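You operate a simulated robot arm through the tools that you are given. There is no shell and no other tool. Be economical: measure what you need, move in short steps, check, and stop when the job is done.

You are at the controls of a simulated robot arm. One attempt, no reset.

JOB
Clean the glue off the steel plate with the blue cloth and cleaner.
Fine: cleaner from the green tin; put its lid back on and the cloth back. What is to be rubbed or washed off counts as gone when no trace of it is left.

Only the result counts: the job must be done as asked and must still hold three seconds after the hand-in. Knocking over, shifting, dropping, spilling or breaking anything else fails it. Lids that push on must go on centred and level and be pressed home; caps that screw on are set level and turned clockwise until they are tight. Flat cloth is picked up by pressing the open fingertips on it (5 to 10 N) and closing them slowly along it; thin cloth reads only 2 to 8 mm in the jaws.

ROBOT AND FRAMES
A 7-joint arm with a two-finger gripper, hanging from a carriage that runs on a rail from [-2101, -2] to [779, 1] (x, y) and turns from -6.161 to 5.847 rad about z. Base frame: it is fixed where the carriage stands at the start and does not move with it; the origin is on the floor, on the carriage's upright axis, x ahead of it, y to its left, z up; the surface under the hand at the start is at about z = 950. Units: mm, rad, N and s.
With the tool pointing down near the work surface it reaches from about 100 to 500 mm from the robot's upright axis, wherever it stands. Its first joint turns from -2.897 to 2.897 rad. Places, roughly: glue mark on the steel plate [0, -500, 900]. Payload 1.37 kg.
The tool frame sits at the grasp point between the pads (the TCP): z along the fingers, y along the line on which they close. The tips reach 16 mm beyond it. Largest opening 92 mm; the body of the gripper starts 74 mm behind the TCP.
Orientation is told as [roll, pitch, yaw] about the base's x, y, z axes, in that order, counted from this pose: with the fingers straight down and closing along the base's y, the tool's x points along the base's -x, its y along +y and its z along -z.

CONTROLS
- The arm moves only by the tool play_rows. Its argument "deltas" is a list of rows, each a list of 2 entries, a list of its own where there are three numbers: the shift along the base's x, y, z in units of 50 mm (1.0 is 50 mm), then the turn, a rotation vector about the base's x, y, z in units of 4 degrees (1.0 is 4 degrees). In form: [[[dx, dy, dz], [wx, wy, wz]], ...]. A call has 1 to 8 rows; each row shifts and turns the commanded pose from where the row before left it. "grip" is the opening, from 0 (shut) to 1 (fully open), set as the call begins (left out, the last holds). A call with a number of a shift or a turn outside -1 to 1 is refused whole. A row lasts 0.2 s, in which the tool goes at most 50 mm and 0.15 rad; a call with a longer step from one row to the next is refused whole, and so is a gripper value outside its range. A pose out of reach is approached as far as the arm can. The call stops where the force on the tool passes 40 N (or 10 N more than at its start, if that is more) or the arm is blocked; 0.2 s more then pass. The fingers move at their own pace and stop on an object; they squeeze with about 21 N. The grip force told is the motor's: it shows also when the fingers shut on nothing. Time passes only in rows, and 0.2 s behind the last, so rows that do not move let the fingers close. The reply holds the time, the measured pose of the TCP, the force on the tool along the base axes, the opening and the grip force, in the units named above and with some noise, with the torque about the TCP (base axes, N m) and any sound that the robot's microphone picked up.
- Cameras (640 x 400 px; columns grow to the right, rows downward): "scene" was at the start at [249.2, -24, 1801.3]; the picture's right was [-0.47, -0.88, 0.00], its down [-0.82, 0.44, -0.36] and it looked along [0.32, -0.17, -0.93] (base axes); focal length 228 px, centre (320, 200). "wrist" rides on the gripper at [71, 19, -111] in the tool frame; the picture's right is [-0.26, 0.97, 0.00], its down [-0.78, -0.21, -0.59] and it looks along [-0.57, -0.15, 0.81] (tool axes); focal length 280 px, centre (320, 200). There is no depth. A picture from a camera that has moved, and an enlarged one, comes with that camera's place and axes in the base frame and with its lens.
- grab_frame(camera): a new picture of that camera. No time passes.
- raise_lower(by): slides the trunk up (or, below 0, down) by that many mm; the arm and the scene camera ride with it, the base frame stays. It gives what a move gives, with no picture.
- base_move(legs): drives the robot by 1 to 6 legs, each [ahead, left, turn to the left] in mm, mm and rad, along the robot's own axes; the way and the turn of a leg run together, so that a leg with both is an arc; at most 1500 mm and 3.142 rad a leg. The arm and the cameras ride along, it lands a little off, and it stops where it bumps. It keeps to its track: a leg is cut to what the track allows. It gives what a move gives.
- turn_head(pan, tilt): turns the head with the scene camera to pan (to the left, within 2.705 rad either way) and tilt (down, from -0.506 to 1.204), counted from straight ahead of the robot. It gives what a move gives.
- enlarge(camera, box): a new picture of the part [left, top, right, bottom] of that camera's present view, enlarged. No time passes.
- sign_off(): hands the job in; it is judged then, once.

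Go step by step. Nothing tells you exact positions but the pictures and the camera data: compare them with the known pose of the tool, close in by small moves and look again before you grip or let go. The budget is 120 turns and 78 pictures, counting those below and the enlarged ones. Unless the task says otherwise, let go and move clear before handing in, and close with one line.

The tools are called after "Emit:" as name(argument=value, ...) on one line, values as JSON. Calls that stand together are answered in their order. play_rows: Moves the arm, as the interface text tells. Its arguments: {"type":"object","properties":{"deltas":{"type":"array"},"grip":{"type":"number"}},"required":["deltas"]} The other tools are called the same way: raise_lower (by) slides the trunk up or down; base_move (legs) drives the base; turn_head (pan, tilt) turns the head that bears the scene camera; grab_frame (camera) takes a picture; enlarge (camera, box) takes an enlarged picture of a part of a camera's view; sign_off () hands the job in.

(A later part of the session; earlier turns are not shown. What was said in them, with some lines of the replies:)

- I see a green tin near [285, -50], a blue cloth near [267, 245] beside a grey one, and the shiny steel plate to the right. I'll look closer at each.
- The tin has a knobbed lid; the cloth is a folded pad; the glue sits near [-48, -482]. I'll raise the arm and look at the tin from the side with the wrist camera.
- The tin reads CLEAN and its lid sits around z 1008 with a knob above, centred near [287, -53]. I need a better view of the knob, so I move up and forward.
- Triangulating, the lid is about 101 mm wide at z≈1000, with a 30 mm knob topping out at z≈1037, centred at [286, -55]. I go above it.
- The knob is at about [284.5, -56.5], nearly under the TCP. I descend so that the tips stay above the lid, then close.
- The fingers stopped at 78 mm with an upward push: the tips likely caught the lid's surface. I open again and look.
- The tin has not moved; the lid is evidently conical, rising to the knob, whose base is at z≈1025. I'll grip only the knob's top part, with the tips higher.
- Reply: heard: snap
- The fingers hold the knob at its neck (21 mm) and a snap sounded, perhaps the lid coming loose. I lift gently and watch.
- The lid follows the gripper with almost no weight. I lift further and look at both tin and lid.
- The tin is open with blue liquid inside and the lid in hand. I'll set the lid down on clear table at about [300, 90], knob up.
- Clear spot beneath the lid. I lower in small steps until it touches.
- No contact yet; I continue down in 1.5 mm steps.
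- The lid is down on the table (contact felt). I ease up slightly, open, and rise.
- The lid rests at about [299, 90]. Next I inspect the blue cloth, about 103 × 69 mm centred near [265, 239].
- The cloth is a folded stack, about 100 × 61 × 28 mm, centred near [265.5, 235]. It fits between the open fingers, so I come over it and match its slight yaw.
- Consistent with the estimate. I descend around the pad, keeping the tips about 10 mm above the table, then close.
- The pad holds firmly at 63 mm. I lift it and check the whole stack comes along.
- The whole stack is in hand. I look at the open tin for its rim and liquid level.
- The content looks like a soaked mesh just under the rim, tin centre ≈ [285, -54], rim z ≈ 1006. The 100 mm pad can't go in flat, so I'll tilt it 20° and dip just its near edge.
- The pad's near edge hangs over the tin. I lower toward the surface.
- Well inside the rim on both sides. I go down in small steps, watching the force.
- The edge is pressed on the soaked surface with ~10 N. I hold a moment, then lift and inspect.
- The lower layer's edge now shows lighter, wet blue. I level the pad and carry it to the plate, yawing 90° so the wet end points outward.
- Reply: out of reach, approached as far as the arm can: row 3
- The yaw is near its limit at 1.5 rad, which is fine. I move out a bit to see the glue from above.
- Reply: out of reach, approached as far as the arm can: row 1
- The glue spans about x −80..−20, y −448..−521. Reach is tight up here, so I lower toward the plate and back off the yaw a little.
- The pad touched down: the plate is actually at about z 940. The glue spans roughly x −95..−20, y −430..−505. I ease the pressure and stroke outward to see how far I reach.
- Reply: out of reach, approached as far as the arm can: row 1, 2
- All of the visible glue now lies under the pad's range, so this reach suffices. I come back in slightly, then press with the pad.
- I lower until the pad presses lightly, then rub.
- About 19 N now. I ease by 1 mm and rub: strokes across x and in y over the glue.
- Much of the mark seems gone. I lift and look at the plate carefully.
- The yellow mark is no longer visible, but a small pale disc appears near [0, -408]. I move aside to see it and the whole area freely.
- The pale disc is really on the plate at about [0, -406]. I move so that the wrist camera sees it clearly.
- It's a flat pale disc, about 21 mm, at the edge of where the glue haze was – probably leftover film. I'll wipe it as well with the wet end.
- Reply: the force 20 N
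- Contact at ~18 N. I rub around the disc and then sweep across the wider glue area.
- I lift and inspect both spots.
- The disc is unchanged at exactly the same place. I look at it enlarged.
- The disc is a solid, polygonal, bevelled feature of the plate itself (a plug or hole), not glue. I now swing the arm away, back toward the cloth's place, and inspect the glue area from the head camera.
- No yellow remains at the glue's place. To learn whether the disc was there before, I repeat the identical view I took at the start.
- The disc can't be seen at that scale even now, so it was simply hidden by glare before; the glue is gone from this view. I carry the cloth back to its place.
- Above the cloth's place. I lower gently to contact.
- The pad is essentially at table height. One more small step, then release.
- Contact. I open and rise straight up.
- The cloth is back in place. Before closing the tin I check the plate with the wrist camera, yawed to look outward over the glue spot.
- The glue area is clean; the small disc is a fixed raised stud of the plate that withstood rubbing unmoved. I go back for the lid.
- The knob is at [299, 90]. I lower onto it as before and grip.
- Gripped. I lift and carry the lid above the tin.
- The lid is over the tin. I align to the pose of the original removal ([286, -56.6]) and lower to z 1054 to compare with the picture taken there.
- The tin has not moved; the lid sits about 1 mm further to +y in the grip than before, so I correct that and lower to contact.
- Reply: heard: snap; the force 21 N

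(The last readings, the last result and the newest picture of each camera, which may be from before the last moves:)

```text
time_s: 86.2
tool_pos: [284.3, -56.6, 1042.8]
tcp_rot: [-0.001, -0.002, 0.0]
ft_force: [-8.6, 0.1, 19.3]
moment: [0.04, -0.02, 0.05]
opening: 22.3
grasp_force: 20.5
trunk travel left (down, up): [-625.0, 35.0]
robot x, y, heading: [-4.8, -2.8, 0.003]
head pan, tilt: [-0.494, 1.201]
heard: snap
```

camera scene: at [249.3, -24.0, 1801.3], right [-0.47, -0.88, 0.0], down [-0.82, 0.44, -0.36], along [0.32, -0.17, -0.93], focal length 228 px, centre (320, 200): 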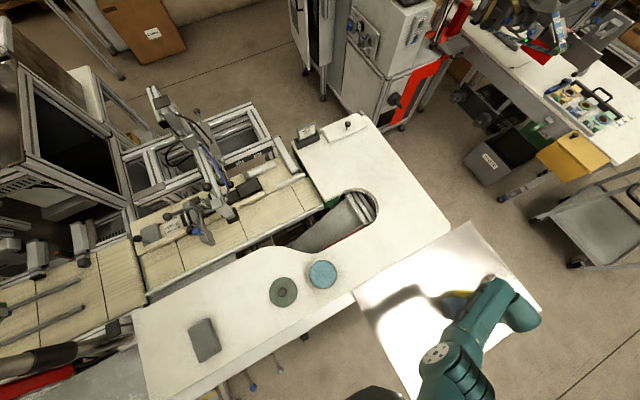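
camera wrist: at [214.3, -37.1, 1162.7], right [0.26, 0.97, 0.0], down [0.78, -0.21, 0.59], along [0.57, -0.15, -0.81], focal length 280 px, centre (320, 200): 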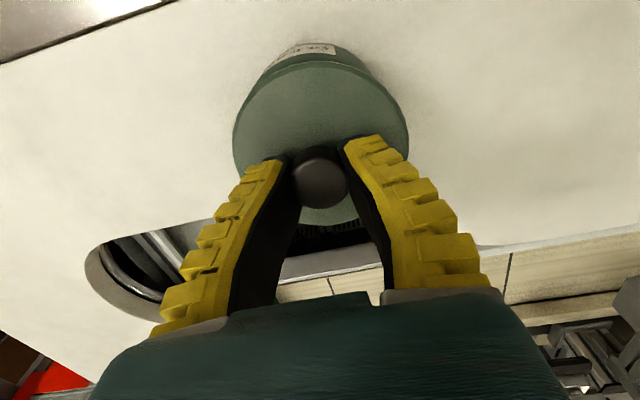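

A snap: the lid engaged. I release carefully, rise a bit and inspect level and seating.

Emit:
play_rows(deltas=[[[0, 0, 0.03], [0, 0, 0]], [[0, 0, 0], [0, 0, 0]]])

Emit:
play_rows(deltas=[[[0, 0, 0], [0, 0, 0]], [[0, 0, 0], [0, 0, 0]], [[0, 0, 0.3], [0, 0, 0]], [[0, 0, 0.7], [0, 0, 0]], [[0, 0, 0], [0, 0, 0]]], grip=1)

Emit:
enlarge(camera="wrist", box=[208, 20, 432, 160])

```text
time_s: 86.8
tool_pos: [283.1, -55.6, 1043.2]
tcp_rot: [-0.001, 0.001, 0.0]
ft_force: [-1.2, -2.2, 1.9]
moment: [-0.06, 0.09, 0.04]
opening: 21.5
grasp_force: 21.0
trunk travel left (down, up): [-625.0, 35.0]
robot x, y, heading: [1.0, 0.7, -0.001]
head pan, tilt: [-0.494, 1.201]
```

```text
time_s: 88.0
tool_pos: [283.7, -56.3, 1092.2]
tcp_rot: [-0.002, 0.0, 0.001]
ft_force: [-0.9, 0.4, -0.4]
moment: [0.01, -0.03, 0.01]
opening: 91.5
grasp_force: 0.0
trunk travel left (down, up): [-625.0, 35.0]
robot x, y, heading: [-1.9, -2.3, 0.001]
head pan, tilt: [-0.494, 1.201]
```

```text
2.86 times, centred on (320, 90) of wrist
camera zoom: at [214.0, -37.8, 1201.1], right [0.26, 0.97, 0.0], down [0.78, -0.21, 0.59], along [0.57, -0.15, -0.81], focal length 801 px, centre (320, 514)
```

zoom: 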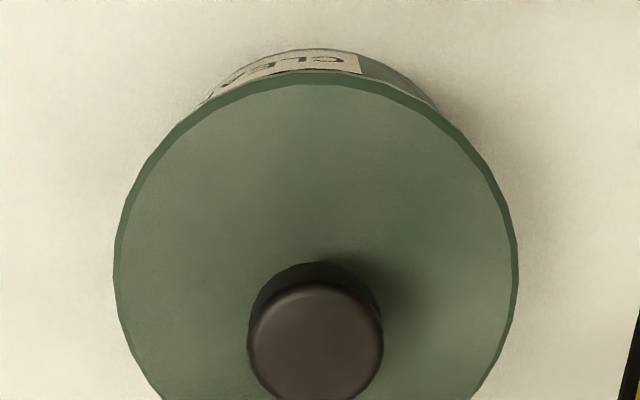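

It looks level and centred as at the start. To be sure it's home, I close the fingers and press on the knob's top.

Emit:
play_rows(deltas=[[[0.03, 0, 0], [0, 0, 0]], [[0, 0, 0], [0, 0, 0]], [[0, 0, 0], [0, 0, 0]], [[0, 0, -0.4], [0, 0, 0]], [[0, 0, -0.2], [0, 0, 0]], [[0, 0, 0], [0, 0, 0]]], grip=0)

Emit:
play_rows(deltas=[[[0, 0, -0.06], [0, 0, 0]], [[0, 0, -0.06], [0, 0, 0]], [[0, 0, 0], [0, 0, 0]]])

```text
time_s: 89.4
tool_pos: [286.0, -56.6, 1061.0]
tcp_rot: [-0.001, 0.001, 0.0]
ft_force: [-0.4, -0.8, 0.0]
moment: [-0.01, 0.02, 0.0]
opening: 0.0
grasp_force: 20.9
trunk travel left (down, up): [-625.0, 35.0]
robot x, y, heading: [-0.9, -2.4, -0.007]
head pan, tilt: [-0.494, 1.201]
```

```text
time_s: 90.2
tool_pos: [288.3, -57.2, 1056.0]
tcp_rot: [0.001, -0.001, 0.0]
ft_force: [-5.5, 2.2, 17.7]
moment: [0.03, 0.11, 0.01]
opening: 5.9
grasp_force: 21.3
trunk travel left (down, up): [-625.0, 35.0]
robot x, y, heading: [1.3, 1.4, 0.001]
head pan, tilt: [-0.494, 1.201]
```

Emit:
play_rows(deltas=[[[0, 0, -0.02], [0, 0, 0]], [[0, 0, -0.02], [0, 0, 0]], [[0, 0, 0], [0, 0, 0]]])

```text
time_s: 91.0
tool_pos: [287.3, -57.1, 1054.2]
tcp_rot: [-0.003, -0.003, -0.002]
ft_force: [-6.0, -1.9, 27.6]
moment: [0.0, -0.02, 0.01]
opening: 5.8
grasp_force: 20.9
trunk travel left (down, up): [-625.0, 35.0]
robot x, y, heading: [1.2, -2.5, -0.0]
head pan, tilt: [-0.494, 1.201]
```

Emit:
play_rows(deltas=[[[0, 0, -0.02], [0, 0, 0]], [[0, 0, 0], [0, 0, 0]]])

Emit:
play_rows(deltas=[[[0, 0, 0.2], [0, 0, 0]], [[0, 0, 0.8], [0, 0, 0]], [[-0.9, 0, 0.3], [0, 0, 0]], [[-0.8, 0, 0.3], [0, 0, 0]], [[-0.8, 0, 0], [0, 0, 0]], [[-0.5, 0, 0], [0, 0, 0]], [[0, 0, 0], [0, 0, 0]]])

Emit:
grab_frame(camera="wrist")

Emit:
enlarge(camera="scene", box=[170, 240, 370, 365])

```text
time_s: 91.6
tool_pos: [287.5, -57.2, 1054.2]
tcp_rot: [0.0, -0.001, 0.0]
ft_force: [-5.4, 0.5, 30.1]
moment: [-0.01, 0.0, -0.05]
opening: 6.2
grasp_force: 21.4
trunk travel left (down, up): [-625.0, 35.0]
robot x, y, heading: [0.2, 4.3, 0.003]
head pan, tilt: [-0.494, 1.201]
```

```text
time_s: 93.2
tool_pos: [137.8, -57.7, 1134.2]
tcp_rot: [0.001, 0.001, -0.001]
ft_force: [-0.7, 0.2, 0.1]
moment: [0.02, 0.02, 0.0]
opening: 0.1
grasp_force: 21.3
trunk travel left (down, up): [-625.0, 35.0]
robot x, y, heading: [-1.7, 1.8, -0.001]
head pan, tilt: [-0.494, 1.201]
```

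```text
16 pictures are left
camera wrist: at [67.6, -39.0, 1243.6], right [0.26, 0.97, 0.0], down [0.78, -0.21, 0.59], along [0.57, -0.15, -0.81], focal length 280 px, centre (320, 200)
```

wrist: 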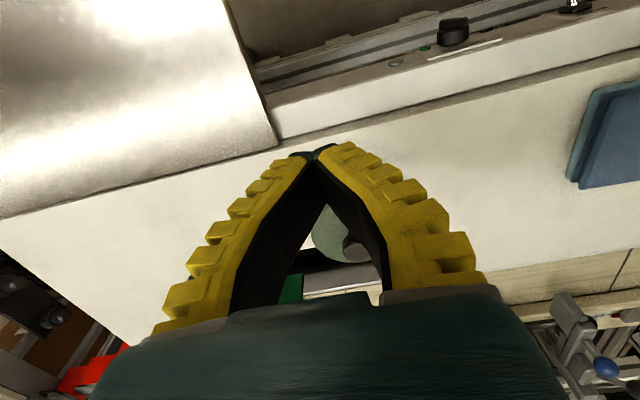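

```text
3.20 times, centred on (270, 302) of scene
camera zoom: at [249.2, -24.0, 1801.3], right [-0.47, -0.88, 0.0], down [-0.82, 0.44, -0.36], along [0.32, -0.17, -0.93], focal length 729 px, centre (480, -128)
```

zoom: 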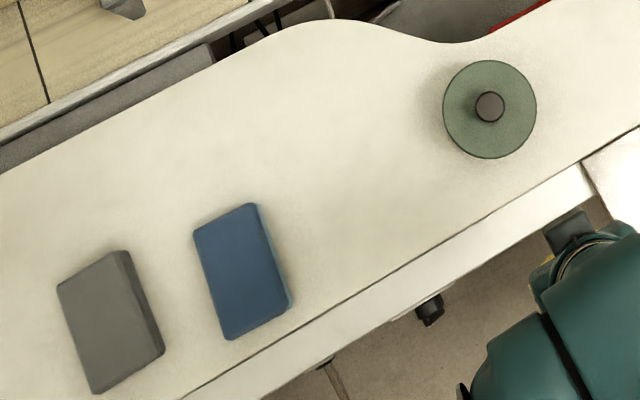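

From the head camera the tin looks just as at the start and the cloth is back within a few mm. One last side view of the lid, from the same pose as my early picture.

Emit:
play_rows(deltas=[[[0.2, 0, 0.5], [0, 0, 0]], [[0.7, 0, 0.35], [0, 0, 0]], [[0.36, 0, 0.07], [0, 0, 0]], [[0, 0, 0], [0, 0, 0]]], grip=1)

Emit:
enlarge(camera="wrist", box=[240, 80, 432, 200])

```text
time_s: 94.2
tool_pos: [199.6, -59.9, 1180.2]
tcp_rot: [0.0, 0.001, 0.0]
ft_force: [0.3, 0.3, 0.0]
moment: [-0.01, 0.02, -0.01]
opening: 91.8
grasp_force: 0.0
trunk travel left (down, up): [-625.0, 35.0]
robot x, y, heading: [-0.0, -0.9, -0.008]
head pan, tilt: [-0.494, 1.201]
```

```text
3.33 times, centred on (336, 140) of wrist
camera zoom: at [129.1, -40.9, 1288.9], right [0.26, 0.97, 0.0], down [0.78, -0.21, 0.59], along [0.57, -0.15, -0.81], focal length 935 px, centre (267, 400)
```

zoom: 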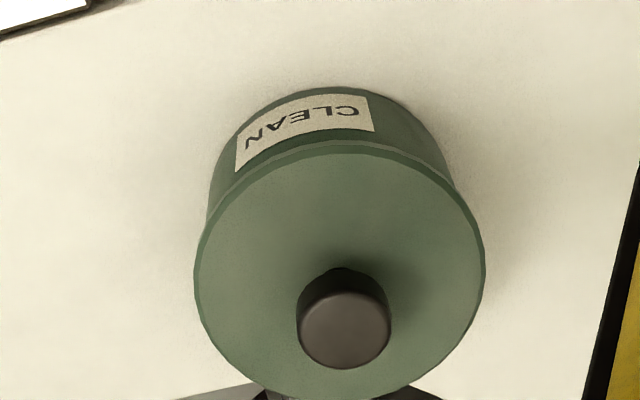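

The lid sits level, centred and fully down, identical to the start view; the glue is gone, the cloth is back and the hand is clear, so I hand in.

Emit:
sign_off()

```text
The job is handed in.
```

I cleaned the glue off the steel plate with the blue cloth and cleaner from the green tin, and none showed in the last close-up views. The tin's lid is pressed back on level and centred, and the cloth is back within about 4 mm of where it was. I left alone a small raised disc on the plate near [0, -407]. It never moved when rubbed, so I took it to be part of the plate.
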